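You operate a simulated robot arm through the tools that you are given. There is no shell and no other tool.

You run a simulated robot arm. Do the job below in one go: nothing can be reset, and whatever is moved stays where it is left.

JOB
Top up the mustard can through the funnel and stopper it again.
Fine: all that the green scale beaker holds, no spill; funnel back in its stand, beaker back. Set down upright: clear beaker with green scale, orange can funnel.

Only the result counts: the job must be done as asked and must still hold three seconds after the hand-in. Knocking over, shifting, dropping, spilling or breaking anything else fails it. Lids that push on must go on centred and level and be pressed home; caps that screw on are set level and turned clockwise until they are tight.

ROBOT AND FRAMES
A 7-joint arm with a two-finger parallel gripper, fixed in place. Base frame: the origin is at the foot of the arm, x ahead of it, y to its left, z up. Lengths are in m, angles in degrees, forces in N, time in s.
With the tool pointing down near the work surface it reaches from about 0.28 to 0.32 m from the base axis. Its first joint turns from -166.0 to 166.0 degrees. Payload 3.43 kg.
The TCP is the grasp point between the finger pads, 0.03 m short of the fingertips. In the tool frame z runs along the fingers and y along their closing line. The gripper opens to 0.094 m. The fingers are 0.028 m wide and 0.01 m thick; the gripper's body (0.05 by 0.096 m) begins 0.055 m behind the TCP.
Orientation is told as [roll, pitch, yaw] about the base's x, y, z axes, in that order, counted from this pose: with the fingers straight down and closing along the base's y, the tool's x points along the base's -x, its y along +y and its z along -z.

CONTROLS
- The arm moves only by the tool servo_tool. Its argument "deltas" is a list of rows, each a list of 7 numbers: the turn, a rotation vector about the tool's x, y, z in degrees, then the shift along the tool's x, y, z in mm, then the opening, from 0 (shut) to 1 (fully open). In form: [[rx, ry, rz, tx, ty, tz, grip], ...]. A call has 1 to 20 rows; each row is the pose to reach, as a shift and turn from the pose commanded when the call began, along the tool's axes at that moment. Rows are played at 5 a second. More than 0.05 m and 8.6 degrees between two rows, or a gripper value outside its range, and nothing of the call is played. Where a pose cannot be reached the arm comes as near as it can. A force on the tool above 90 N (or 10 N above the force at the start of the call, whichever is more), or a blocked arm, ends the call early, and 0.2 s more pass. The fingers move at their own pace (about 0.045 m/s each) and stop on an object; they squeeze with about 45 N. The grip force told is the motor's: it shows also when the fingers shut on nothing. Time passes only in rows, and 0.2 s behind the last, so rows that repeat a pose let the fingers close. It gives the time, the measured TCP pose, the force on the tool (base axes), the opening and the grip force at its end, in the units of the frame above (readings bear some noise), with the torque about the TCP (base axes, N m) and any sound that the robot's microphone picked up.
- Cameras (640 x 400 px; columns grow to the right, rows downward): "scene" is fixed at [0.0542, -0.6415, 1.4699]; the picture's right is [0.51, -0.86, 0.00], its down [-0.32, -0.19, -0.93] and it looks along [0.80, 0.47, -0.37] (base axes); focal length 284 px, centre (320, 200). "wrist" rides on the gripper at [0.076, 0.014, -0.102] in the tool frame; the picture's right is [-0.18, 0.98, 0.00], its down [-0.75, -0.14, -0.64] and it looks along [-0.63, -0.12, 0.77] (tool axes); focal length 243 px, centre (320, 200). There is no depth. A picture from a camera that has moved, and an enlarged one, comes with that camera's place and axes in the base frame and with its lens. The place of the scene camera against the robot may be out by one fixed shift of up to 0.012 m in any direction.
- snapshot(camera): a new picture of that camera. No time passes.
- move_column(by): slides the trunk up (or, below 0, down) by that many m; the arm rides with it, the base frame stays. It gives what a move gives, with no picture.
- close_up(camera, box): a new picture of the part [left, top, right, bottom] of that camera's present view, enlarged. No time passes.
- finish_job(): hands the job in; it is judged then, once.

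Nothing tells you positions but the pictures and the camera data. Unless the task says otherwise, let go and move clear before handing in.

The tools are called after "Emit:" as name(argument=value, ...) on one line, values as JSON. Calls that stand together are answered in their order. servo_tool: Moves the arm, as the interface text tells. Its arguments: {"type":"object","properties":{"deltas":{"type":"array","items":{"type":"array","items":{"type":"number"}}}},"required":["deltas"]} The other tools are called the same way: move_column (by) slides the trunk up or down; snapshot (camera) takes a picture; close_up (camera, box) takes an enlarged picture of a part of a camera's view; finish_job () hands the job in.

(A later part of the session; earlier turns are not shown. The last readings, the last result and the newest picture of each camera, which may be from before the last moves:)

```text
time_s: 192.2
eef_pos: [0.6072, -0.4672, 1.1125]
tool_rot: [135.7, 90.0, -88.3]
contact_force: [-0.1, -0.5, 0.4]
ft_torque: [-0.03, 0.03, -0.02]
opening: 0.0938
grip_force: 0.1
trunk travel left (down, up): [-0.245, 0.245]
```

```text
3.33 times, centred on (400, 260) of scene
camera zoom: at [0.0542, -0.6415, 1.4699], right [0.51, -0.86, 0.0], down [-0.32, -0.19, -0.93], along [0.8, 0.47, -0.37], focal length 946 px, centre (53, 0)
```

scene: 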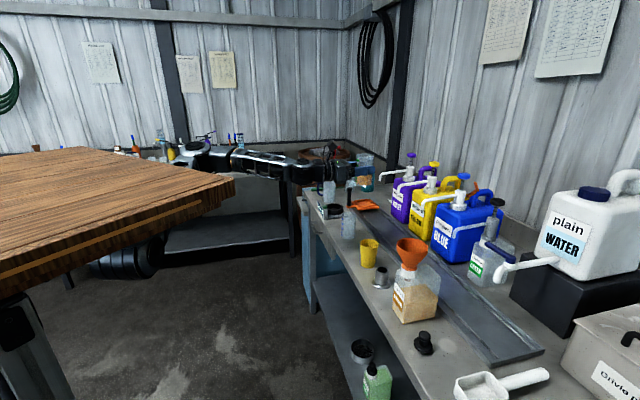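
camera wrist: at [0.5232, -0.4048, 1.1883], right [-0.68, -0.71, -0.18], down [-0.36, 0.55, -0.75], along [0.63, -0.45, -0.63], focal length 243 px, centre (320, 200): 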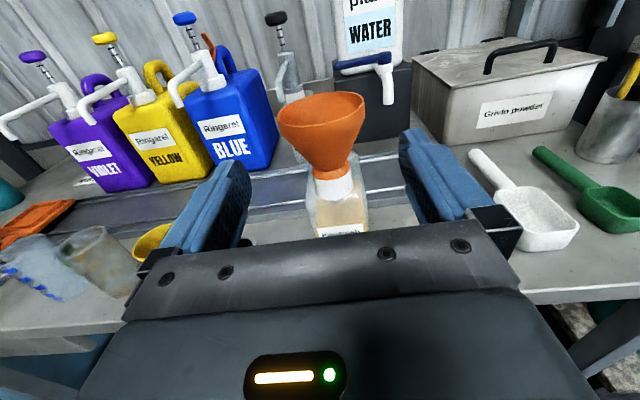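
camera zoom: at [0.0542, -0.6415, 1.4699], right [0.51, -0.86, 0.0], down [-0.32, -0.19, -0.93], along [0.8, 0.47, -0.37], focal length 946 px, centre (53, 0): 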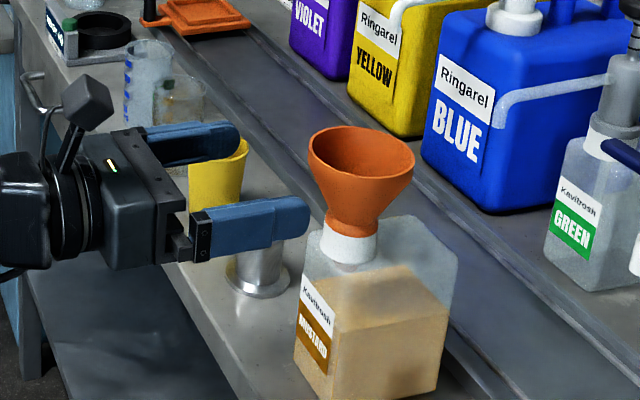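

The can is topped up and the funnel is drained. I advance around the funnel's rim band at the same height as before.

Emit:
servo_tool(deltas=[[0, 0, 0, 1.3, 0.2, 25, 1], [0, 0, 0, 1.3, 0.2, 50, 1], [0, 0, 0, 1.3, 0.2, 75, 1], [0, 0, 0, 1.3, 0.2, 92, 1], [0, 0, 0, 1.3, 0.2, 102, 1], [0, 0, 0, 1.3, 0.2, 102, 1]])

Emit:
snapshot(camera="wrist")

Emit:
close_up(camera="wrist", box=[240, 130, 400, 230])

```text
time_s: 193.6
eef_pos: [0.6807, -0.5381, 1.1133]
tool_rot: [174.7, 90.0, -49.3]
contact_force: [-0.1, 0.7, 0.1]
ft_torque: [0.02, 0.05, -0.02]
opening: 0.0943
grip_force: 0.0
trunk travel left (down, up): [-0.245, 0.245]
```

```text
taken
camera wrist: at [0.5966, -0.4754, 1.1904], right [-0.68, -0.71, -0.18], down [-0.36, 0.55, -0.75], along [0.63, -0.45, -0.63], focal length 243 px, centre (320, 200)
```

wrist: 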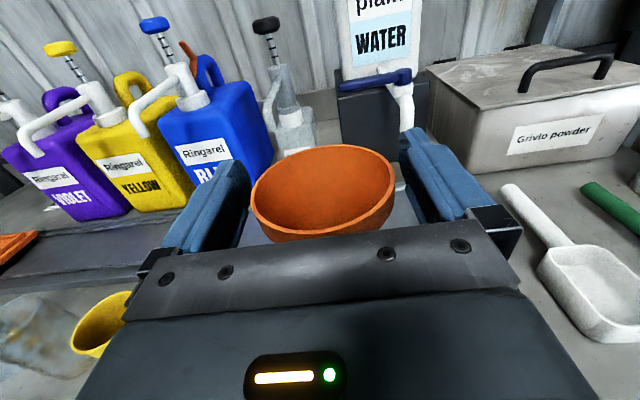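

```text
4.00 times, centred on (320, 180) of wrist
camera zoom: at [0.5966, -0.4754, 1.1904], right [-0.68, -0.71, -0.18], down [-0.36, 0.55, -0.75], along [0.63, -0.45, -0.63], focal length 970 px, centre (320, 280)
```

zoom: 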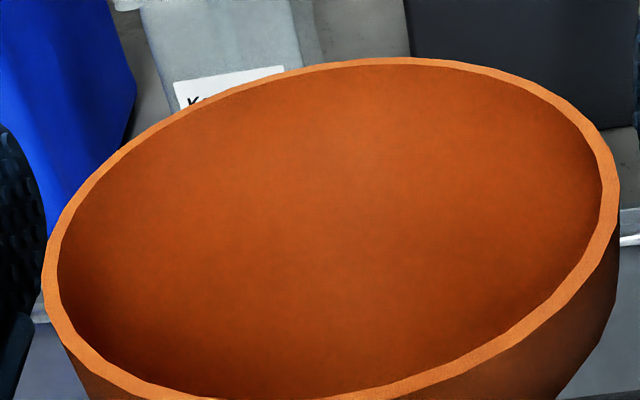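

Emit:
servo_tool(deltas=[[0, 0, 0, 0, 1.2, 0, 1], [0, 0, 0, 0, 1.2, 0, 0.9], [0, 0, 0, 0, 1.2, 0, 0.82], [0, 0, 0, 0, 1.2, 0, 0.78], [0, 0, 0, 0, 1.2, 0, 0.74], [0, 0, 0, 0, 1.2, 0, 0.6], [0, 0, 0, 0, 1.2, 0, 0.3], [0, 0, 0, 0, 1.2, 0, 0], [0, 0, 0, 0, 1.2, 0, 0], [0, 0, 0, 0, 1.2, 0, 0]])

Emit:
snapshot(camera="wrist")

Emit:
close_up(camera="wrist", box=[220, 130, 420, 255])

```text
time_s: 195.8
eef_pos: [0.6799, -0.5382, 1.1126]
tool_rot: [132.1, 89.9, -91.9]
contact_force: [0.1, 0.9, -0.4]
ft_torque: [0.02, 0.0, 0.0]
opening: 0.0666
grip_force: 45.2
trunk travel left (down, up): [-0.245, 0.245]
```

```text
taken
camera wrist: at [0.5962, -0.4761, 1.1903], right [-0.68, -0.71, -0.18], down [-0.36, 0.55, -0.75], along [0.63, -0.45, -0.63], focal length 243 px, centre (320, 200)
```

wrist: 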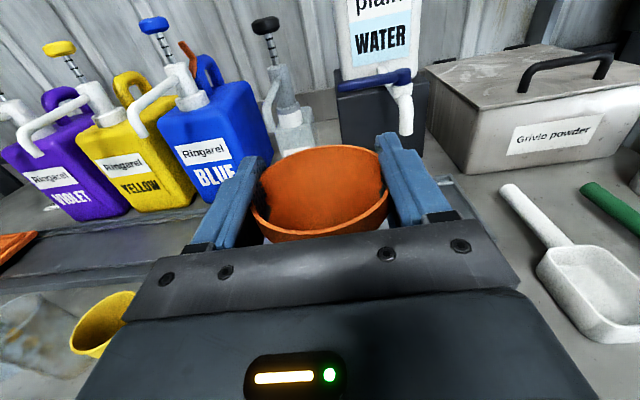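

```text
3.20 times, centred on (320, 192) of wrist
camera zoom: at [0.5962, -0.4761, 1.1903], right [-0.68, -0.71, -0.18], down [-0.36, 0.55, -0.75], along [0.63, -0.45, -0.63], focal length 776 px, centre (320, 224)
```

zoom: 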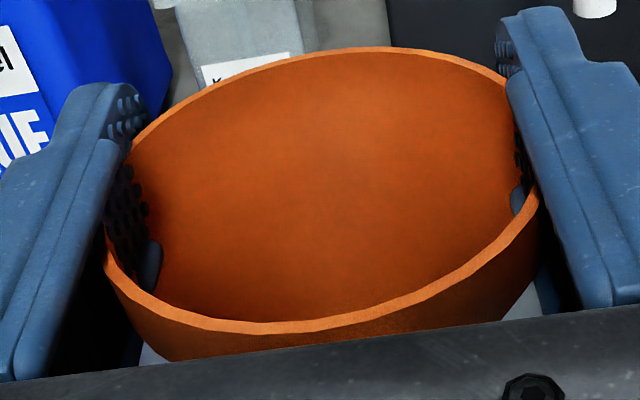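

Funnel gripped exactly as before. I lift it straight up out of the can and pause above the mouth so any drip falls back in.

Emit:
servo_tool(deltas=[[0, 0, 0, 3, 0, 0, 0], [0, 0, 0, 7, 0, 0, 0], [0, 0, 0, 12, 0, 0, 0], [0, 0, 0, 18, 0, 0, 0], [0, 0, 0, 25, 0, 0, 0], [0, 0, 0, 33, 0, 0, 0], [0, 0, 0, 41, 0, 0, 0], [0, 0, 0, 49, 0, 0, 0], [0, 0, 0, 55, 0, 0, 0], [0, 0, 0, 55, 0, 0, 0], [0, 0, 0, 55, 0, 0, 0], [0, 0, 0, 55, 0, 0, 0], [0, 0, 0, 55, 0, 0, 0], [0, 0, 0, 55, 0, 0, 0], [0, 0, 0, 55, 0, 0, 0]])

Emit:
close_up(camera="scene", box=[370, 220, 450, 300])

Emit:
close_up(camera="wrist", box=[220, 130, 420, 255])

```text
time_s: 199.0
eef_pos: [0.6809, -0.5387, 1.1687]
tool_rot: [118.5, 90.0, -105.5]
contact_force: [-0.1, -0.6, -1.4]
ft_torque: [-0.06, -0.01, 0.01]
opening: 0.0668
grip_force: 44.6
trunk travel left (down, up): [-0.245, 0.245]
```

```text
5.00 times, centred on (410, 260) of scene
camera zoom: at [0.0542, -0.6415, 1.4699], right [0.51, -0.86, 0.0], down [-0.32, -0.19, -0.93], along [0.8, 0.47, -0.37], focal length 1419 px, centre (-130, -100)
```

zoom: 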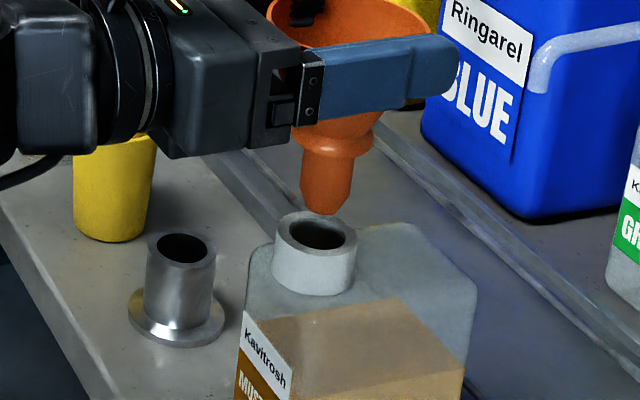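

```text
3.20 times, centred on (320, 192) of wrist
camera zoom: at [0.597, -0.4767, 1.2462], right [-0.68, -0.71, -0.18], down [-0.36, 0.55, -0.75], along [0.63, -0.45, -0.63], focal length 776 px, centre (320, 224)
```

zoom: 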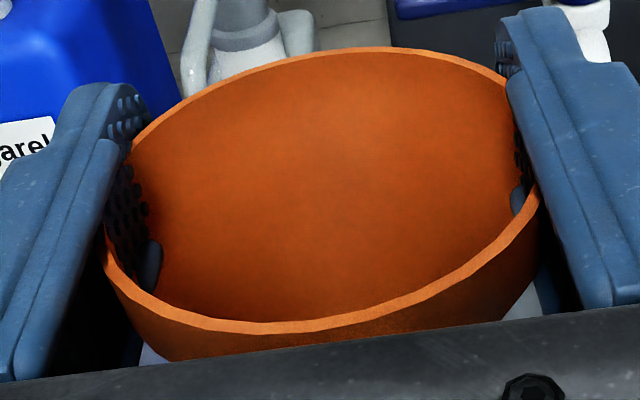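

No drip; the spout is clean. I carry the funnel across to above its stand.

Emit:
servo_tool(deltas=[[0, 0, 0, 0, -8, 0.5, 0], [0, 0, 0, 0, -24, 1, 0], [0, 0, 0, 0, -46, 2, 0], [0, 0, 0, 0, -70, 3, 0], [0, 0, 0, 0, -94, 4, 0], [0, 0, 0, 0, -116, 5, 0], [0, 0, 0, 0, -131, 5, 0], [0, 0, 0, 0, -137.8, 5, 0], [0, 0, 0, -20, -137.8, 5, 0], [0, 0, 0, -45, -137.8, 5, 0], [0, 0, 0, -70, -137.8, 5, 0], [0, 0, 0, -86, -137.8, 5, 0], [0, 0, 0, -86, -137.8, 5, 0], [0, 0, 0, -86, -137.8, 5, 0]])

Emit:
snapshot(camera="wrist")

Emit:
close_up(camera="scene", box=[355, 235, 403, 275])

Emit:
close_up(camera="scene", box=[345, 225, 415, 300])

```text
time_s: 202.0
eef_pos: [0.7786, -0.4419, 1.0833]
tool_rot: [119.8, 90.1, -104.2]
contact_force: [-0.2, 0.5, 0.0]
ft_torque: [0.05, 0.01, -0.02]
opening: 0.0667
grip_force: 45.1
trunk travel left (down, up): [-0.245, 0.245]
```

```text
taken
camera wrist: at [0.6952, -0.3805, 1.1598], right [-0.68, -0.71, -0.18], down [-0.36, 0.55, -0.75], along [0.63, -0.45, -0.63], focal length 243 px, centre (320, 200)
```

wrist: 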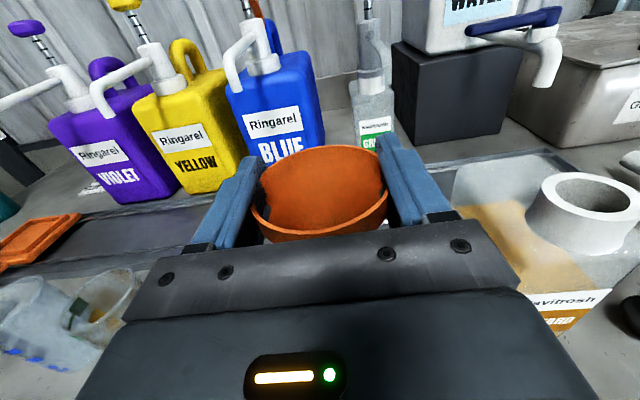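

```text
10.00 times, centred on (379, 255) of scene
camera zoom: at [0.0542, -0.6415, 1.4699], right [0.51, -0.86, 0.0], down [-0.32, -0.19, -0.93], along [0.8, 0.47, -0.37], focal length 2839 px, centre (-270, -350)
```

zoom: 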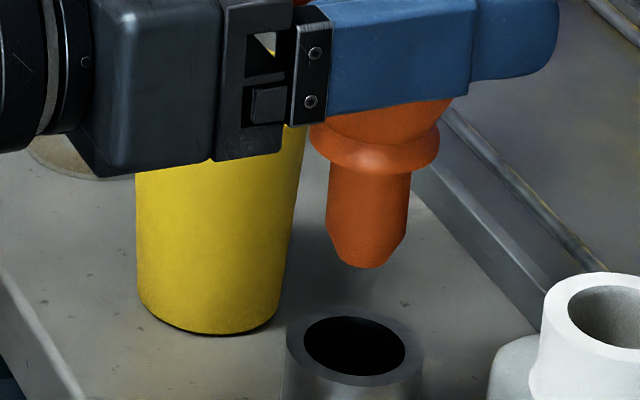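

```text
5.33 times, centred on (380, 262) of scene
camera zoom: at [0.0542, -0.6415, 1.4699], right [0.51, -0.86, 0.0], down [-0.32, -0.19, -0.93], along [0.8, 0.47, -0.37], focal length 1514 px, centre (0, -133)
```

zoom: 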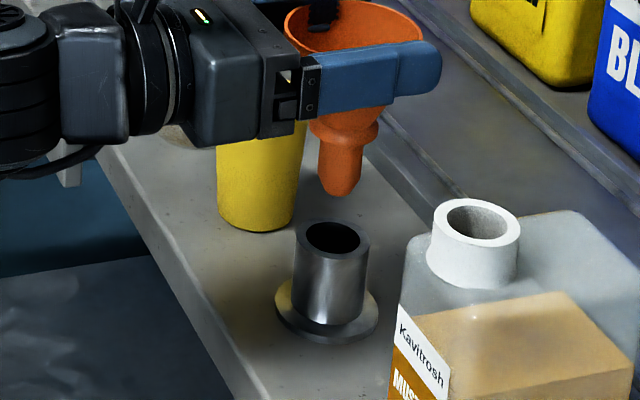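

The spout lines up with the stand's hole within a millimetre. I lower it in stages.

Emit:
servo_tool(deltas=[[0, 0, 0, -5, -0.3, 0.8, 0], [0, 0, 0, -12, -0.3, 0.8, 0], [0, 0, 0, -20, -0.3, 0.8, 0], [0, 0, 0, -28, -0.3, 0.8, 0], [0, 0, 0, -36, -0.3, 0.8, 0], [0, 0, 0, -44, -0.3, 0.8, 0], [0, 0, 0, -44, -0.3, 0.8, 0]])

Emit:
close_up(camera="scene", box=[355, 240, 403, 280])

Emit:
snapshot(camera="wrist")

```text
time_s: 203.6
eef_pos: [0.7807, -0.4423, 1.0391]
tool_rot: [60.0, 90.1, -164.1]
contact_force: [0.2, 0.4, -0.8]
ft_torque: [0.0, -0.02, -0.01]
opening: 0.0664
grip_force: 45.5
trunk travel left (down, up): [-0.245, 0.245]
```

```text
10.00 times, centred on (379, 260) of scene
camera zoom: at [0.0542, -0.6415, 1.4699], right [0.51, -0.86, 0.0], down [-0.32, -0.19, -0.93], along [0.8, 0.47, -0.37], focal length 2839 px, centre (-270, -400)
```

zoom: 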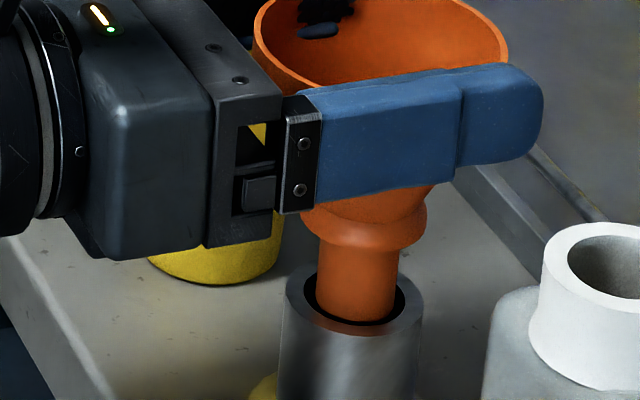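

```text
taken
camera wrist: at [0.6966, -0.3804, 1.1149], right [-0.68, -0.71, -0.18], down [-0.36, 0.55, -0.75], along [0.63, -0.45, -0.63], focal length 243 px, centre (320, 200)
```

wrist: 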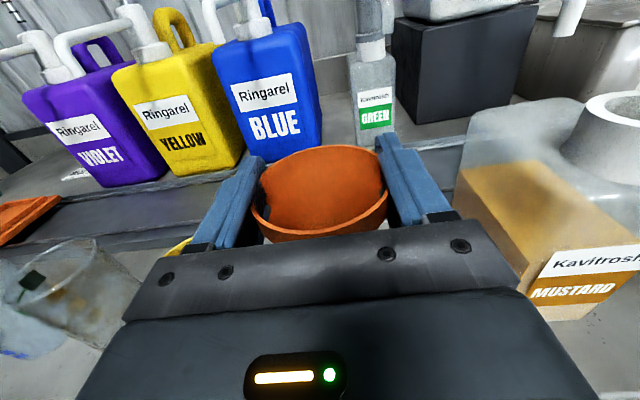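

The spout is entering the stand centred. I continue down to just above the seat and then step to contact.

Emit:
servo_tool(deltas=[[0, 0, 0, -5, 0, -0.5, 0], [0, 0, 0, -11, 0, -0.5, 0], [0, 0, 0, -17, 0, -0.5, 0], [0, 0, 0, -23, 0, -0.5, 0], [0, 0, 0, -26, 0, -0.5, 0], [0, 0, 0, -26, 0, -0.5, 0]])

Emit:
servo_tool(deltas=[[0, 0, 0, -1, 0, 0, 0], [0, 0, 0, -2, 0, 0, 0], [0, 0, 0, -2, 0, 0, 0]])

Emit:
servo_tool(deltas=[[0, 0, 0, -1, 0, 0, 0], [0, 0, 0, -1.5, 0, 0, 0], [0, 0, 0, -1.5, 0, 0, 0]])

Emit:
close_up(camera="scene", box=[355, 240, 403, 280])

```text
time_s: 205.0
eef_pos: [0.7799, -0.443, 1.0131]
tool_rot: [77.3, 89.9, -146.6]
contact_force: [-0.3, 0.4, -0.9]
ft_torque: [-0.01, 0.02, -0.02]
opening: 0.0664
grip_force: 44.9
trunk travel left (down, up): [-0.245, 0.245]
```

```text
time_s: 205.8
eef_pos: [0.7801, -0.4439, 1.011]
tool_rot: [116.8, 90.0, -107.3]
contact_force: [-0.3, 0.1, 0.1]
ft_torque: [-0.02, 0.02, 0.02]
opening: 0.0664
grip_force: 45.2
trunk travel left (down, up): [-0.245, 0.245]
```

```text
time_s: 206.6
eef_pos: [0.7806, -0.4413, 1.0096]
tool_rot: [117.2, 90.0, -106.8]
contact_force: [0.6, -0.3, 0.0]
ft_torque: [0.0, -0.01, -0.01]
opening: 0.0666
grip_force: 44.8
trunk travel left (down, up): [-0.245, 0.245]
```

```text
10.00 times, centred on (379, 260) of scene
camera zoom: at [0.0542, -0.6415, 1.4699], right [0.51, -0.86, 0.0], down [-0.32, -0.19, -0.93], along [0.8, 0.47, -0.37], focal length 2839 px, centre (-270, -400)
```

zoom: 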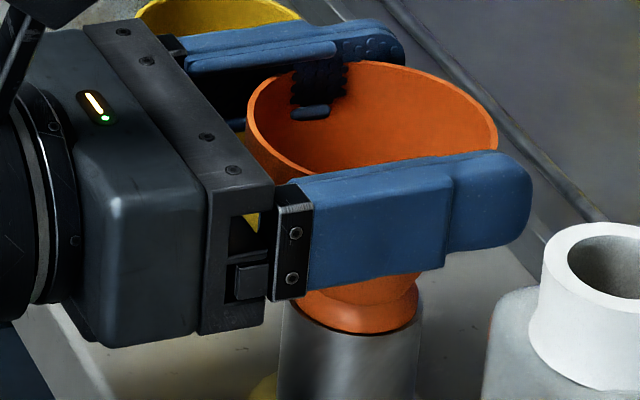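

Emit:
servo_tool(deltas=[[0, 0, 0, -1, 0, 0, 0], [0, 0, 0, -1, 0, 0, 0]])

Emit:
servo_tool(deltas=[[0, 0, 0, -1, 0, 0, 0], [0, 0, 0, -1, 0, 0, 0]])

```text
time_s: 207.2
eef_pos: [0.78, -0.4412, 1.0097]
tool_rot: [179.8, 90.0, -44.4]
contact_force: [1.2, -0.4, 4.0]
ft_torque: [0.01, -0.08, 0.02]
opening: 0.0668
grip_force: 44.9
trunk travel left (down, up): [-0.245, 0.245]
```

```text
time_s: 207.8
eef_pos: [0.7799, -0.4429, 1.0091]
tool_rot: [-178.3, 89.9, -42.3]
contact_force: [2.3, -1.4, 11.3]
ft_torque: [-0.01, -0.07, 0.0]
opening: 0.0666
grip_force: 45.4
trunk travel left (down, up): [-0.245, 0.245]
```

The funnel is seated in its stand (11 N contact). I relieve the load and open.

Emit:
servo_tool(deltas=[[0, 0, 0, 1, 0, 0, 0], [0, 0, 0, 1, 0, 0, 0.72], [0, 0, 0, 1, 0, 0, 0.76], [0, 0, 0, 1, 0, 0, 0.82], [0, 0, 0, 1, 0, 0, 0.9], [0, 0, 0, 1, 0, 0, 1], [0, 0, 0, 1, 0, 0, 1], [0, 0, 0, 1, 0, 0, 1]])

Emit:
close_up(camera="scene", box=[345, 235, 415, 295])

Emit:
snapshot(camera="wrist")

```text
time_s: 209.6
eef_pos: [0.7806, -0.4427, 1.0083]
tool_rot: [126.3, 89.9, -97.7]
contact_force: [-1.0, -0.1, 0.5]
ft_torque: [0.01, 0.01, -0.01]
opening: 0.094
grip_force: 0.1
trunk travel left (down, up): [-0.245, 0.245]
```

```text
6.67 times, centred on (380, 265) of scene
camera zoom: at [0.0542, -0.6415, 1.4699], right [0.51, -0.86, 0.0], down [-0.32, -0.19, -0.93], along [0.8, 0.47, -0.37], focal length 1892 px, centre (-80, -233)
```

zoom: 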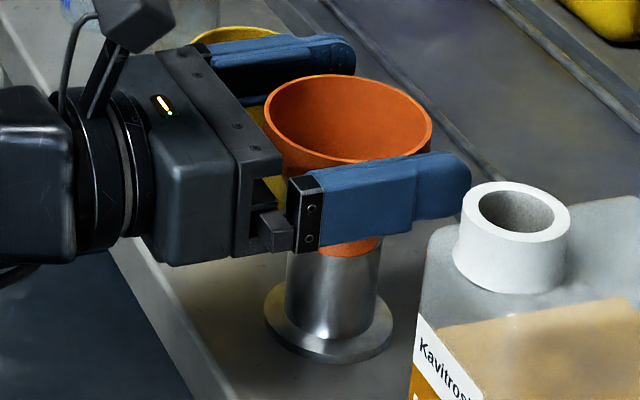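

```text
taken
camera wrist: at [0.6961, -0.3804, 1.0854], right [-0.68, -0.71, -0.18], down [-0.36, 0.55, -0.75], along [0.63, -0.45, -0.63], focal length 243 px, centre (320, 200)
```

wrist: 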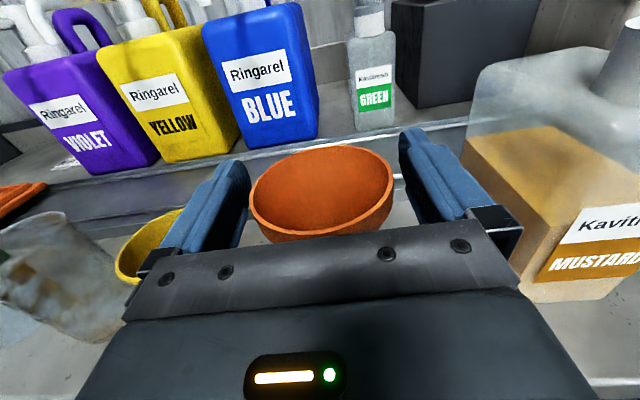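

The funnel stands upright in its stand. I back away and check that the can has not moved, using the same enlarged view as before.

Emit:
servo_tool(deltas=[[0, 0, 0, 0, 0, -25, 1], [0, 0, 0, 0, 0, -55, 1], [0, 0, 0, 0, 0, -85, 1], [0, 0, 0, 10, 0, -113, 1], [0, 0, 0, 50, 0, -113, 0.8], [0, 0, 0, 80, 20, -113, 0.5], [0, 0, 0, 80, 65, -113, 0.5], [0, 0, 0, 80, 110, -113, 0.5], [0, 0, 0, 80, 155, -113, 0.5], [0, 0, 0, 80, 200, -113, 0.5], [0, 0, 0, 80, 240, -113, 0.5], [0, 0, 0, 60, 245, -113, 0.5], [0, 0, 0, 20, 245, -113, 0.5], [0, 0, 0, 0, 245, -113, 0.5], [0, 0, 0, 0, 245, -113, 0.5]])

Emit:
snapshot(camera="wrist")

Emit:
close_up(camera="scene", box=[405, 255, 445, 285])

Emit:
close_up(camera="scene", box=[330, 210, 470, 330])

```text
time_s: 212.8
eef_pos: [0.5289, -0.5399, 1.0083]
tool_rot: [-162.5, 90.0, -26.6]
contact_force: [-0.5, 0.3, -0.3]
ft_torque: [0.01, 0.0, -0.04]
opening: 0.0469
grip_force: 0.0
trunk travel left (down, up): [-0.245, 0.245]
```

```text
taken
camera wrist: at [0.4447, -0.4782, 1.0842], right [-0.68, -0.71, -0.18], down [-0.36, 0.55, -0.75], along [0.63, -0.45, -0.63], focal length 243 px, centre (320, 200)
```

wrist: 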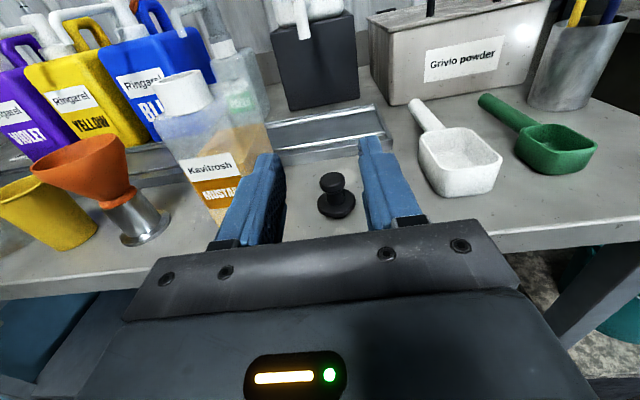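

```text
13.33 times, centred on (425, 270) of scene
camera zoom: at [0.0542, -0.6415, 1.4699], right [0.51, -0.86, 0.0], down [-0.32, -0.19, -0.93], along [0.8, 0.47, -0.37], focal length 3785 px, centre (-1080, -733)
```

zoom: 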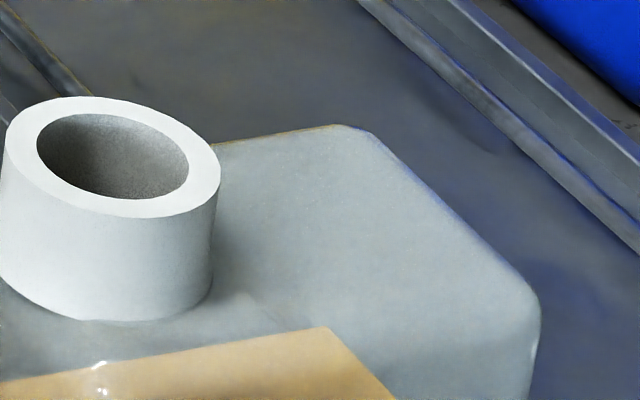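

```text
3.33 times, centred on (400, 270) of scene
camera zoom: at [0.0542, -0.6415, 1.4699], right [0.51, -0.86, 0.0], down [-0.32, -0.19, -0.93], along [0.8, 0.47, -0.37], focal length 946 px, centre (53, -33)
```

zoom: 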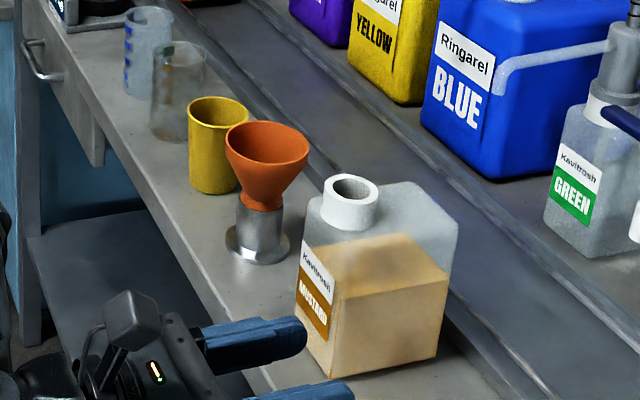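

The can has not moved, and all set-down objects are fine. I lower in front of the stopper and check alignment.

Emit:
servo_tool(deltas=[[0, 0, 0, -25, 0, 0, 0.5], [0, 0, 0, -50, 0, 0, 0.5], [0, 0, 0, -70, 0, 0, 0.5], [0, 0, 0, -70, 0, 30, 0.5], [0, 0, 0, -70, 0, 50, 0.5], [0, 0, 0, -70, 0, 50, 0.5]])

Emit:
snapshot(camera="wrist")

Emit:
close_up(camera="wrist", box=[240, 110, 400, 210])

```text
time_s: 214.2
eef_pos: [0.5664, -0.574, 0.9407]
tool_rot: [76.0, 90.0, -147.9]
contact_force: [-0.9, 0.4, -0.5]
ft_torque: [0.0, 0.01, 0.03]
opening: 0.047
grip_force: 0.0
trunk travel left (down, up): [-0.245, 0.245]
```

```text
taken
camera wrist: at [0.482, -0.5132, 1.0164], right [-0.68, -0.71, -0.18], down [-0.36, 0.55, -0.75], along [0.63, -0.45, -0.63], focal length 243 px, centre (320, 200)
```

wrist: 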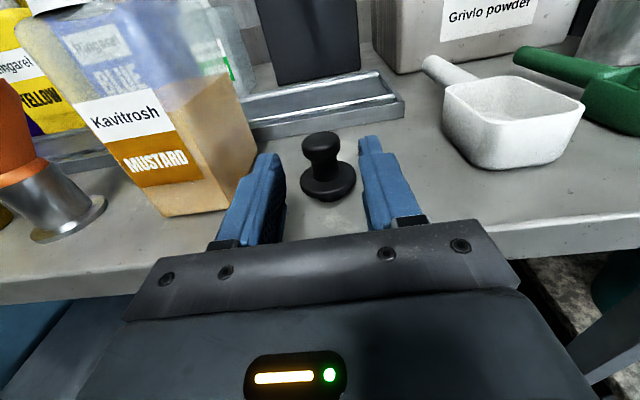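

```text
4.00 times, centred on (320, 160) of wrist
camera zoom: at [0.482, -0.5132, 1.0164], right [-0.68, -0.71, -0.18], down [-0.36, 0.55, -0.75], along [0.63, -0.45, -0.63], focal length 970 px, centre (320, 360)
```

zoom: 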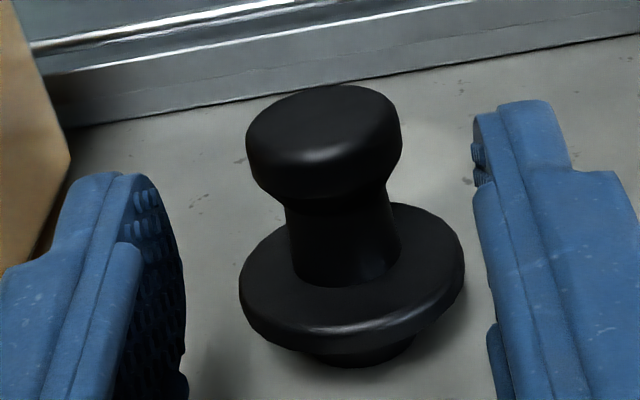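

Emit:
servo_tool(deltas=[[0, 0, 0, -2, 1.2, 15, 0.5], [0, 0, 0, -2.4, 1.2, 30, 0.5], [0, 0, 0, -2.4, 1.2, 46, 0.5], [0, 0, 0, -2.4, 1.2, 46, 0.5]])

Emit:
snapshot(camera="wrist")

Emit:
close_up(camera="wrist", box=[240, 120, 400, 220])

```text
time_s: 215.2
eef_pos: [0.5985, -0.609, 0.9372]
tool_rot: [173.2, 90.0, -50.9]
contact_force: [0.0, 0.2, -0.1]
ft_torque: [-0.04, 0.03, 0.03]
opening: 0.0468
grip_force: 0.1
trunk travel left (down, up): [-0.245, 0.245]
```

```text
taken
camera wrist: at [0.5136, -0.5464, 1.0133], right [-0.68, -0.71, -0.18], down [-0.36, 0.55, -0.75], along [0.63, -0.45, -0.63], focal length 243 px, centre (320, 200)
```

wrist: 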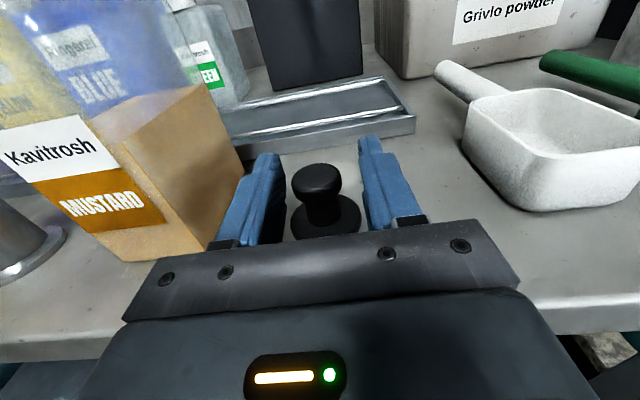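

```text
4.00 times, centred on (320, 170) of wrist
camera zoom: at [0.5136, -0.5464, 1.0133], right [-0.68, -0.71, -0.18], down [-0.36, 0.55, -0.75], along [0.63, -0.45, -0.63], focal length 970 px, centre (320, 320)
```

zoom: 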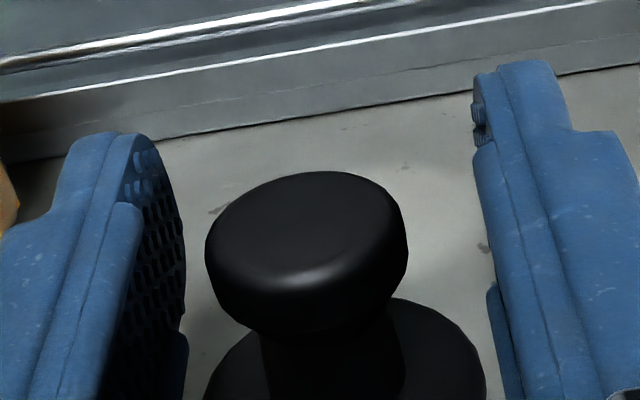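

Emit:
servo_tool(deltas=[[0, 0, 0, 0, -0.6, 0, 0.4], [0, 0, 0, 0, -0.6, 0, 0.32], [0, 0, 0, 0, -0.6, 0, 0.27], [0, 0, 0, 0, -0.6, 0, 0.2], [0, 0, 0, 0, -0.6, 0, 0], [0, 0, 0, 0, -0.6, 0, 0], [0, 0, 0, 0, -0.6, 0, 0]])

Emit:
close_up(camera="wrist", box=[240, 120, 400, 220])

```text
time_s: 216.8
eef_pos: [0.5978, -0.6067, 0.9384]
tool_rot: [158.7, 90.0, -65.2]
contact_force: [1.1, -1.0, 3.3]
ft_torque: [0.01, 0.02, -0.01]
opening: 0.0223
grip_force: 44.7
trunk travel left (down, up): [-0.245, 0.245]
```

```text
4.00 times, centred on (320, 170) of wrist
camera zoom: at [0.5136, -0.5454, 1.0138], right [-0.68, -0.71, -0.18], down [-0.36, 0.55, -0.75], along [0.63, -0.45, -0.63], focal length 970 px, centre (320, 320)
```

zoom: 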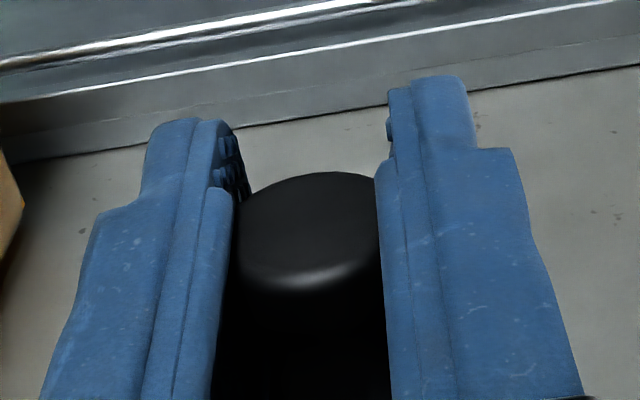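

The stopper is gripped as before. I lift it and carry it above the can's mouth.

Emit:
servo_tool(deltas=[[0, 0, 0, 5, 0, 0, 0], [0, 0, 0, 20, 0, 0, 0], [0, 0, 0, 50, 0, 0, 0], [0, 0, 0, 85, 0, 0, 0], [0, 0, 0, 120, 0, 0, 0], [0, 0, 0, 155, 0, 0, 0], [0, 0, 0, 185, 0, 2, 0], [0, 0, 0, 200, -15, 5, 0], [0, 0, 0, 200, -40, 8, 0], [0, 0, 0, 200, -70, 11, 0], [0, 0, 0, 200, -95, 11.5, 0], [0, 0, 0, 200, -107, 11.5, 0], [0, 0, 0, 200, -107, 11.5, 0], [0, 0, 0, 200, -107, 11.5, 0]])

Emit:
snapshot(camera="wrist")

Emit:
close_up(camera="scene", box=[394, 245, 434, 275])

Emit:
close_up(camera="scene", box=[370, 220, 450, 300])

```text
time_s: 219.8
eef_pos: [0.6811, -0.5392, 1.1349]
tool_rot: [103.9, 90.0, -120.1]
contact_force: [0.6, -0.5, -0.1]
ft_torque: [0.03, -0.03, 0.0]
opening: 0.0223
grip_force: 44.7
trunk travel left (down, up): [-0.245, 0.245]
```

```text
taken
camera wrist: at [0.5962, -0.4768, 1.2115], right [-0.68, -0.71, -0.18], down [-0.36, 0.55, -0.75], along [0.63, -0.45, -0.63], focal length 243 px, centre (320, 200)
```

wrist: 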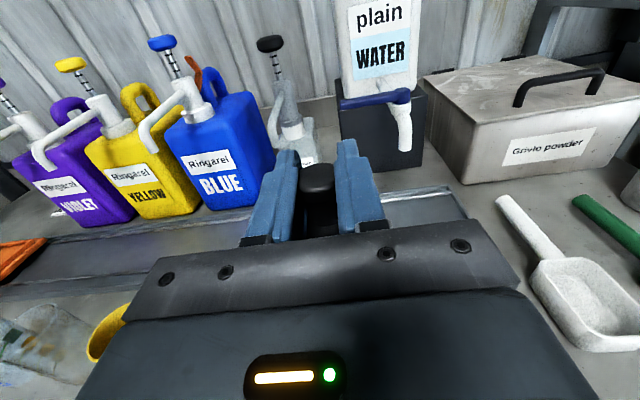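

```text
13.33 times, centred on (414, 260) of scene
camera zoom: at [0.0542, -0.6415, 1.4699], right [0.51, -0.86, 0.0], down [-0.32, -0.19, -0.93], along [0.8, 0.47, -0.37], focal length 3785 px, centre (-933, -600)
```

zoom: 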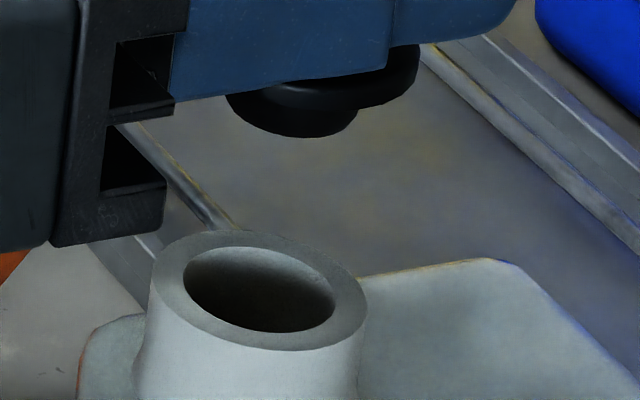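

```text
5.00 times, centred on (410, 260) of scene
camera zoom: at [0.0542, -0.6415, 1.4699], right [0.51, -0.86, 0.0], down [-0.32, -0.19, -0.93], along [0.8, 0.47, -0.37], focal length 1419 px, centre (-130, -100)
```

zoom: 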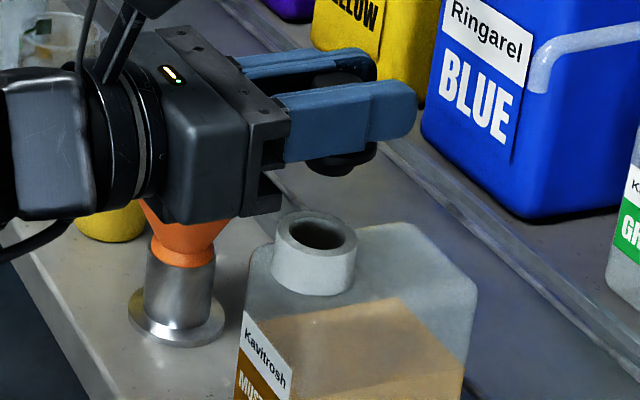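

The stopper hangs above the mouth at the original pose (n .862, t .085). I lower until the plug is just above the hole and check centring.

Emit:
servo_tool(deltas=[[0, 0, 0, -10, -0.3, 0, 0], [0, 0, 0, -22, -0.3, 0, 0], [0, 0, 0, -32, -0.3, 0, 0], [0, 0, 0, -36, -0.3, 0, 0], [0, 0, 0, -36, -0.3, 0, 0]])

Emit:
snapshot(camera="wrist")

Emit:
close_up(camera="scene", box=[394, 250, 426, 274])

```text
time_s: 221.0
eef_pos: [0.6796, -0.5387, 1.0999]
tool_rot: [-159.4, 90.1, -23.4]
contact_force: [0.1, 0.5, 0.5]
ft_torque: [-0.03, 0.05, -0.04]
opening: 0.0225
grip_force: 44.9
trunk travel left (down, up): [-0.245, 0.245]
```

```text
taken
camera wrist: at [0.5959, -0.4769, 1.1768], right [-0.68, -0.71, -0.18], down [-0.36, 0.55, -0.75], along [0.63, -0.45, -0.63], focal length 243 px, centre (320, 200)
```

wrist: 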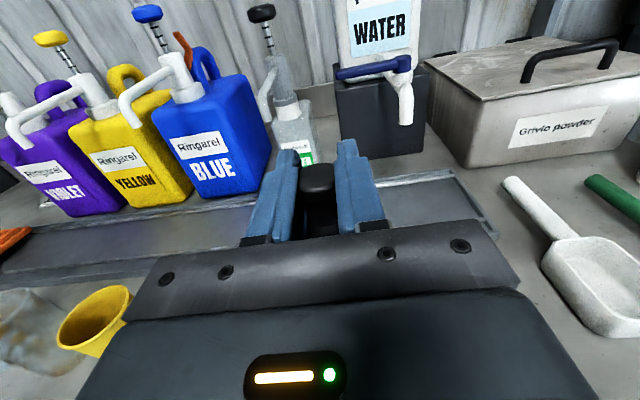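

```text
16.00 times, centred on (410, 262) of scene
camera zoom: at [0.0542, -0.6415, 1.4699], right [0.51, -0.86, 0.0], down [-0.32, -0.19, -0.93], along [0.8, 0.47, -0.37], focal length 4542 px, centre (-1120, -792)
```

zoom: 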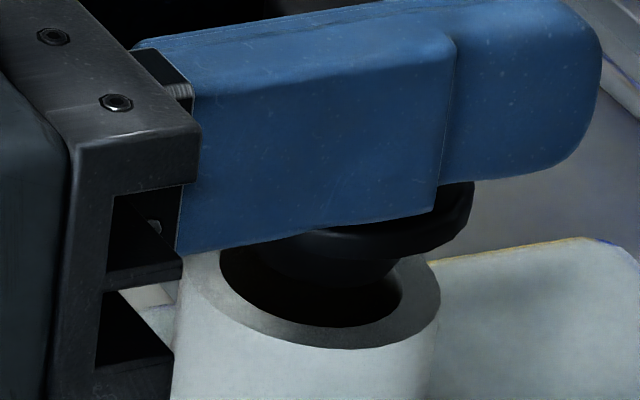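

Emit:
close_up(camera="wrist", box=[240, 120, 400, 220])

Emit:
close_up(camera="scene", box=[400, 255, 424, 273])

```text
4.00 times, centred on (320, 170) of wrist
camera zoom: at [0.5959, -0.4769, 1.1768], right [-0.68, -0.71, -0.18], down [-0.36, 0.55, -0.75], along [0.63, -0.45, -0.63], focal length 970 px, centre (320, 320)
```

zoom: 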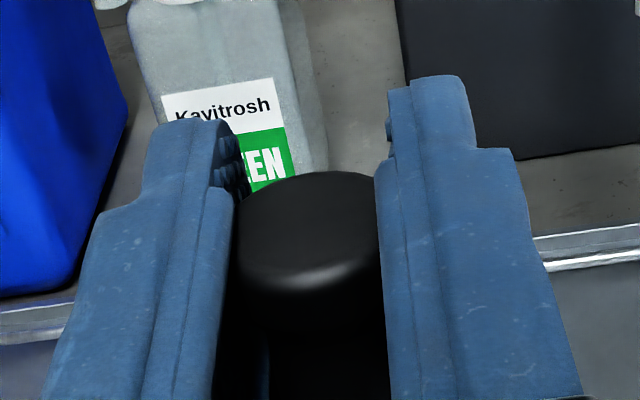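

```text
16.00 times, centred on (412, 264) of scene
camera zoom: at [0.0542, -0.6415, 1.4699], right [0.51, -0.86, 0.0], down [-0.32, -0.19, -0.93], along [0.8, 0.47, -0.37], focal length 4542 px, centre (-1152, -824)
```

zoom: 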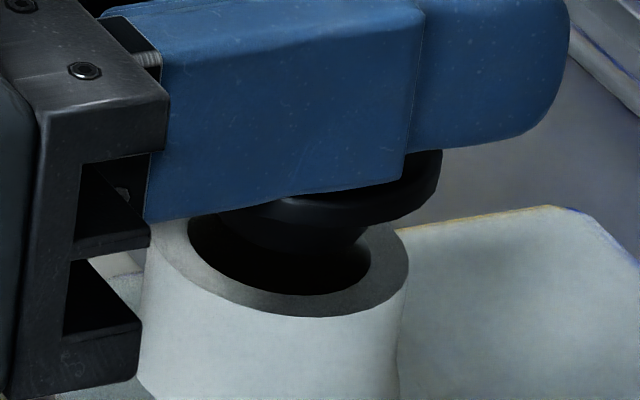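

Kinematically the plug is within half a millimetre of its original seating pose. I lower in small steps, watching forces.

Emit:
servo_tool(deltas=[[0, 0, 0, 0, -0.5, 0, 0], [0, 0, 0, -2, -0.5, 0, 0], [0, 0, 0, -4, -0.5, 0, 0], [0, 0, 0, -4, -0.5, 0, 0]])

Emit:
servo_tool(deltas=[[0, 0, 0, -1, 0, 0, 0], [0, 0, 0, -2, 0, 0, 0], [0, 0, 0, -2, 0, 0, 0]])

Emit:
servo_tool(deltas=[[0, 0, 0, -1, 0, 0, 0], [0, 0, 0, -2, 0, 0, 0], [0, 0, 0, -2, 0, 0, 0]])

Emit:
close_up(camera="scene", box=[394, 250, 426, 274])

```text
time_s: 222.0
eef_pos: [0.6806, -0.5376, 1.0956]
tool_rot: [117.3, 90.1, -106.7]
contact_force: [-0.5, -0.1, 0.8]
ft_torque: [0.01, -0.03, -0.03]
opening: 0.0222
grip_force: 45.0
trunk travel left (down, up): [-0.245, 0.245]
```

```text
time_s: 222.8
eef_pos: [0.6796, -0.5379, 1.0941]
tool_rot: [123.4, 89.9, -100.6]
contact_force: [0.1, -0.2, -0.3]
ft_torque: [0.01, 0.03, -0.02]
opening: 0.0226
grip_force: 45.2
trunk travel left (down, up): [-0.245, 0.245]
```

```text
time_s: 223.6
eef_pos: [0.6802, -0.5372, 1.092]
tool_rot: [164.1, 90.0, -60.0]
contact_force: [-0.2, -0.1, 0.3]
ft_torque: [0.01, 0.0, 0.03]
opening: 0.0226
grip_force: 45.3
trunk travel left (down, up): [-0.245, 0.245]
```

```text
16.00 times, centred on (410, 262) of scene
camera zoom: at [0.0542, -0.6415, 1.4699], right [0.51, -0.86, 0.0], down [-0.32, -0.19, -0.93], along [0.8, 0.47, -0.37], focal length 4542 px, centre (-1120, -792)
```

zoom: 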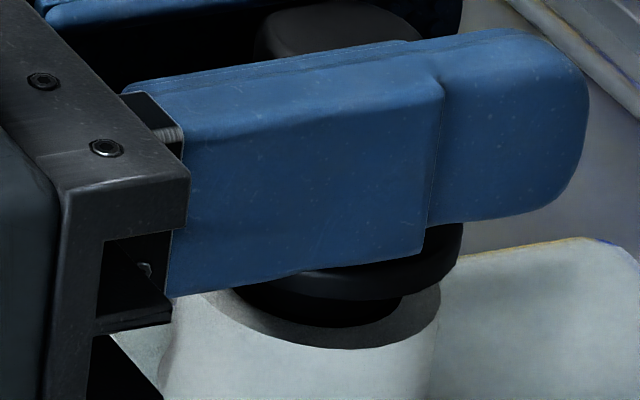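

The plug is entering freely and centred. I continue down.

Emit:
servo_tool(deltas=[[0, 0, 0, -1, 0, 0, 0], [0, 0, 0, -2, 0, 0, 0], [0, 0, 0, -2, 0, 0, 0]])

Emit:
servo_tool(deltas=[[0, 0, 0, -1, 0, 0, 0], [0, 0, 0, -2, 0, 0, 0], [0, 0, 0, -2, 0, 0, 0]])

Emit:
servo_tool(deltas=[[0, 0, 0, -1, 0, 0, 0], [0, 0, 0, -2, 0, 0, 0], [0, 0, 0, -2, 0, 0, 0]])

Emit:
close_up(camera="scene", box=[394, 250, 426, 274])

```text
time_s: 224.4
eef_pos: [0.6814, -0.5391, 1.0898]
tool_rot: [177.5, 90.0, -46.3]
contact_force: [0.5, 0.6, 0.6]
ft_torque: [0.0, 0.0, 0.01]
opening: 0.0223
grip_force: 45.0
trunk travel left (down, up): [-0.245, 0.245]
```

```text
time_s: 225.2
eef_pos: [0.6801, -0.5377, 1.0885]
tool_rot: [150.2, 90.0, -73.8]
contact_force: [-0.2, -0.5, 0.1]
ft_torque: [0.01, -0.01, 0.02]
opening: 0.022
grip_force: 44.6
trunk travel left (down, up): [-0.245, 0.245]
```

```text
time_s: 226.0
eef_pos: [0.6799, -0.5372, 1.0869]
tool_rot: [134.7, 90.1, -89.2]
contact_force: [0.5, 0.3, -0.7]
ft_torque: [0.03, -0.03, 0.0]
opening: 0.0224
grip_force: 45.2
trunk travel left (down, up): [-0.245, 0.245]
```

```text
16.00 times, centred on (410, 262) of scene
camera zoom: at [0.0542, -0.6415, 1.4699], right [0.51, -0.86, 0.0], down [-0.32, -0.19, -0.93], along [0.8, 0.47, -0.37], focal length 4542 px, centre (-1120, -792)
```

zoom: 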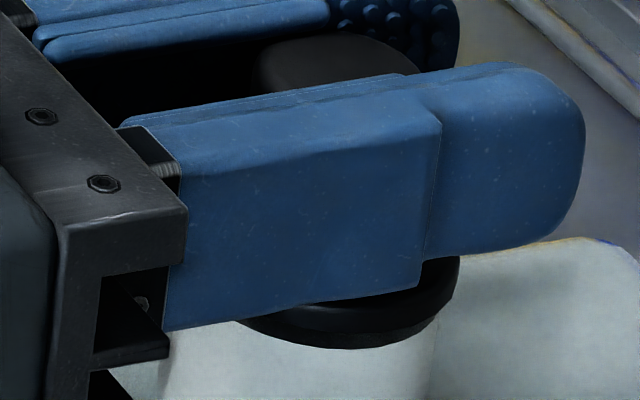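

Emit:
servo_tool(deltas=[[0, 0, 0, -1, 0, 0, 0], [0, 0, 0, -2, 0, 0, 0], [0, 0, 0, -2, 0, 0, 0]])

Emit:
servo_tool(deltas=[[0, 0, 0, -1, 0, 0, 0], [0, 0, 0, -2, 0, 0, 0], [0, 0, 0, -2, 0, 0, 0]])

Emit:
close_up(camera="scene", box=[394, 250, 426, 274])

```text
time_s: 226.8
eef_pos: [0.6795, -0.5383, 1.0857]
tool_rot: [109.9, 90.0, -114.1]
contact_force: [0.5, -0.6, -0.2]
ft_torque: [0.0, 0.0, -0.02]
opening: 0.0223
grip_force: 44.9
trunk travel left (down, up): [-0.245, 0.245]
```

```text
time_s: 227.6
eef_pos: [0.678, -0.539, 1.0835]
tool_rot: [117.3, 90.0, -106.6]
contact_force: [-0.3, -0.5, 0.4]
ft_torque: [0.01, 0.03, 0.03]
opening: 0.0223
grip_force: 44.8
trunk travel left (down, up): [-0.245, 0.245]
```

```text
16.00 times, centred on (410, 262) of scene
camera zoom: at [0.0542, -0.6415, 1.4699], right [0.51, -0.86, 0.0], down [-0.32, -0.19, -0.93], along [0.8, 0.47, -0.37], focal length 4542 px, centre (-1120, -792)
```

zoom: 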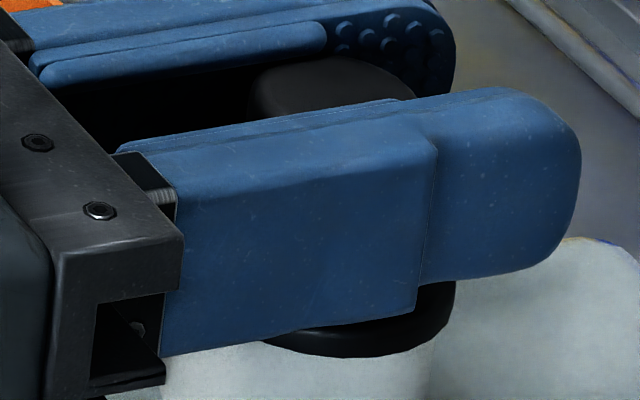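

Emit:
servo_tool(deltas=[[0, 0, 0, -1, 0, 0, 0], [0, 0, 0, -1, 0, 0, 0]])

Emit:
servo_tool(deltas=[[0, 0, 0, -1, 0, 0, 0], [0, 0, 0, -1, 0, 0, 0]])

Emit:
servo_tool(deltas=[[0, 0, 0, -1, 0, 0, 0], [0, 0, 0, -1, 0, 0, 0]])

Emit:
snapshot(camera="wrist")

```text
time_s: 228.2
eef_pos: [0.6804, -0.5375, 1.0831]
tool_rot: [167.6, 89.7, -56.3]
contact_force: [-0.8, 4.6, 10.3]
ft_torque: [0.06, 0.08, 0.12]
opening: 0.0218
grip_force: 45.5
trunk travel left (down, up): [-0.245, 0.245]
heard: snap
```

```text
time_s: 228.8
eef_pos: [0.6798, -0.5369, 1.0832]
tool_rot: [172.9, 89.7, -51.0]
contact_force: [6.3, -2.1, 23.1]
ft_torque: [-0.08, -0.11, 0.09]
opening: 0.0222
grip_force: 44.7
trunk travel left (down, up): [-0.245, 0.245]
```

```text
time_s: 229.4
eef_pos: [0.6785, -0.5369, 1.0817]
tool_rot: [166.9, 89.5, -57.2]
contact_force: [5.8, -3.0, 37.2]
ft_torque: [0.09, 0.01, 0.04]
opening: 0.0222
grip_force: 45.4
trunk travel left (down, up): [-0.245, 0.245]
```

```text
taken
camera wrist: at [0.5956, -0.4753, 1.1585], right [-0.68, -0.71, -0.18], down [-0.36, 0.54, -0.76], along [0.64, -0.45, -0.63], focal length 243 px, centre (320, 200)
```

wrist: 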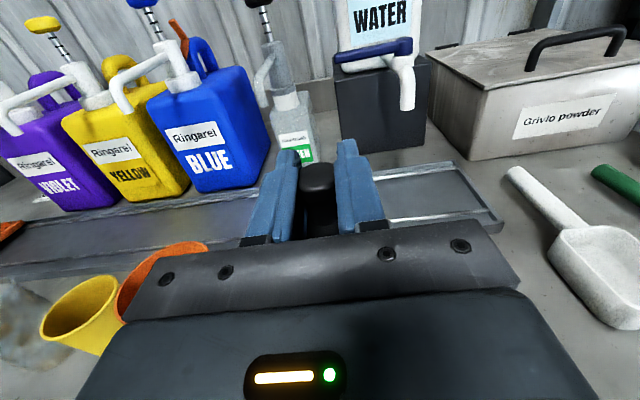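

A snap was heard and the force rises firmly: the stopper is home. I relieve the pressure, then let go.

Emit:
servo_tool(deltas=[[0, 0, 0, 1.5, 0, 0, 0], [0, 0, 0, 2.5, 0, 0, 0], [0, 0, 0, 2.5, 0, 0, 0]])

Emit:
servo_tool(deltas=[[0, 0, 0, 0, 0, 0, 0.25], [0, 0, 0, 0, 0, 0, 0.32], [0, 0, 0, 0, 0, 0, 0.42], [0, 0, 0, 0, 0, 0, 0.55], [0, 0, 0, 0, 0, 0, 0.55]])

Emit:
close_up(camera="wrist", box=[240, 120, 400, 220])

Emit:
close_up(camera="scene", box=[380, 240, 440, 290])

```text
time_s: 230.2
eef_pos: [0.6808, -0.5382, 1.0818]
tool_rot: [148.6, 89.9, -75.3]
contact_force: [4.8, -3.0, 24.0]
ft_torque: [-0.06, -0.05, 0.12]
opening: 0.0223
grip_force: 45.1
trunk travel left (down, up): [-0.245, 0.245]
```

```text
time_s: 231.4
eef_pos: [0.6812, -0.5376, 1.0816]
tool_rot: [-164.2, 90.0, -28.3]
contact_force: [-0.9, -2.5, 19.2]
ft_torque: [0.37, -0.36, -0.05]
opening: 0.0505
grip_force: 0.0
trunk travel left (down, up): [-0.245, 0.245]
```

```text
4.00 times, centred on (320, 170) of wrist
camera zoom: at [0.5957, -0.476, 1.1587], right [-0.68, -0.71, -0.18], down [-0.36, 0.55, -0.75], along [0.63, -0.45, -0.63], focal length 970 px, centre (320, 320)
```

zoom: 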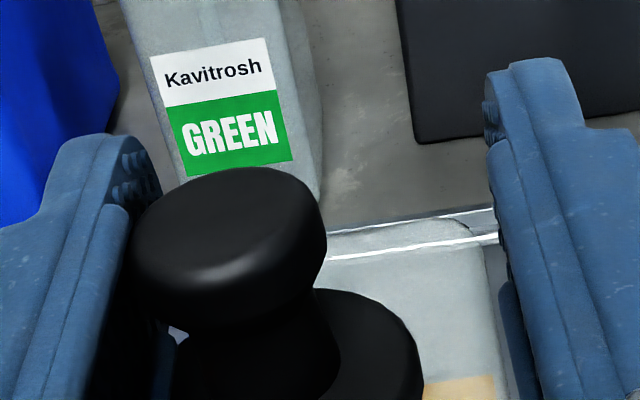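

```text
8.00 times, centred on (410, 265) of scene
camera zoom: at [0.0542, -0.6415, 1.4699], right [0.51, -0.86, 0.0], down [-0.32, -0.19, -0.93], along [0.8, 0.47, -0.37], focal length 2271 px, centre (-400, -320)
```

zoom: 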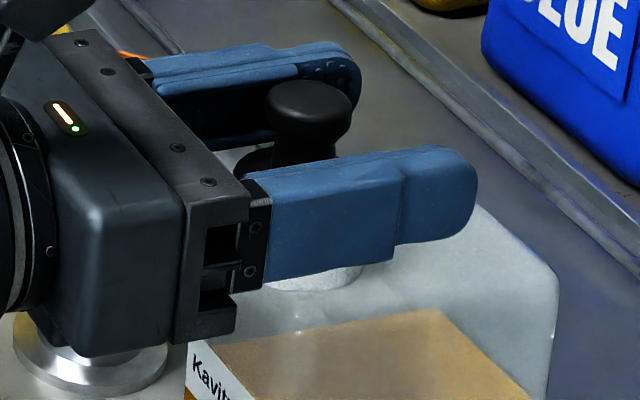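

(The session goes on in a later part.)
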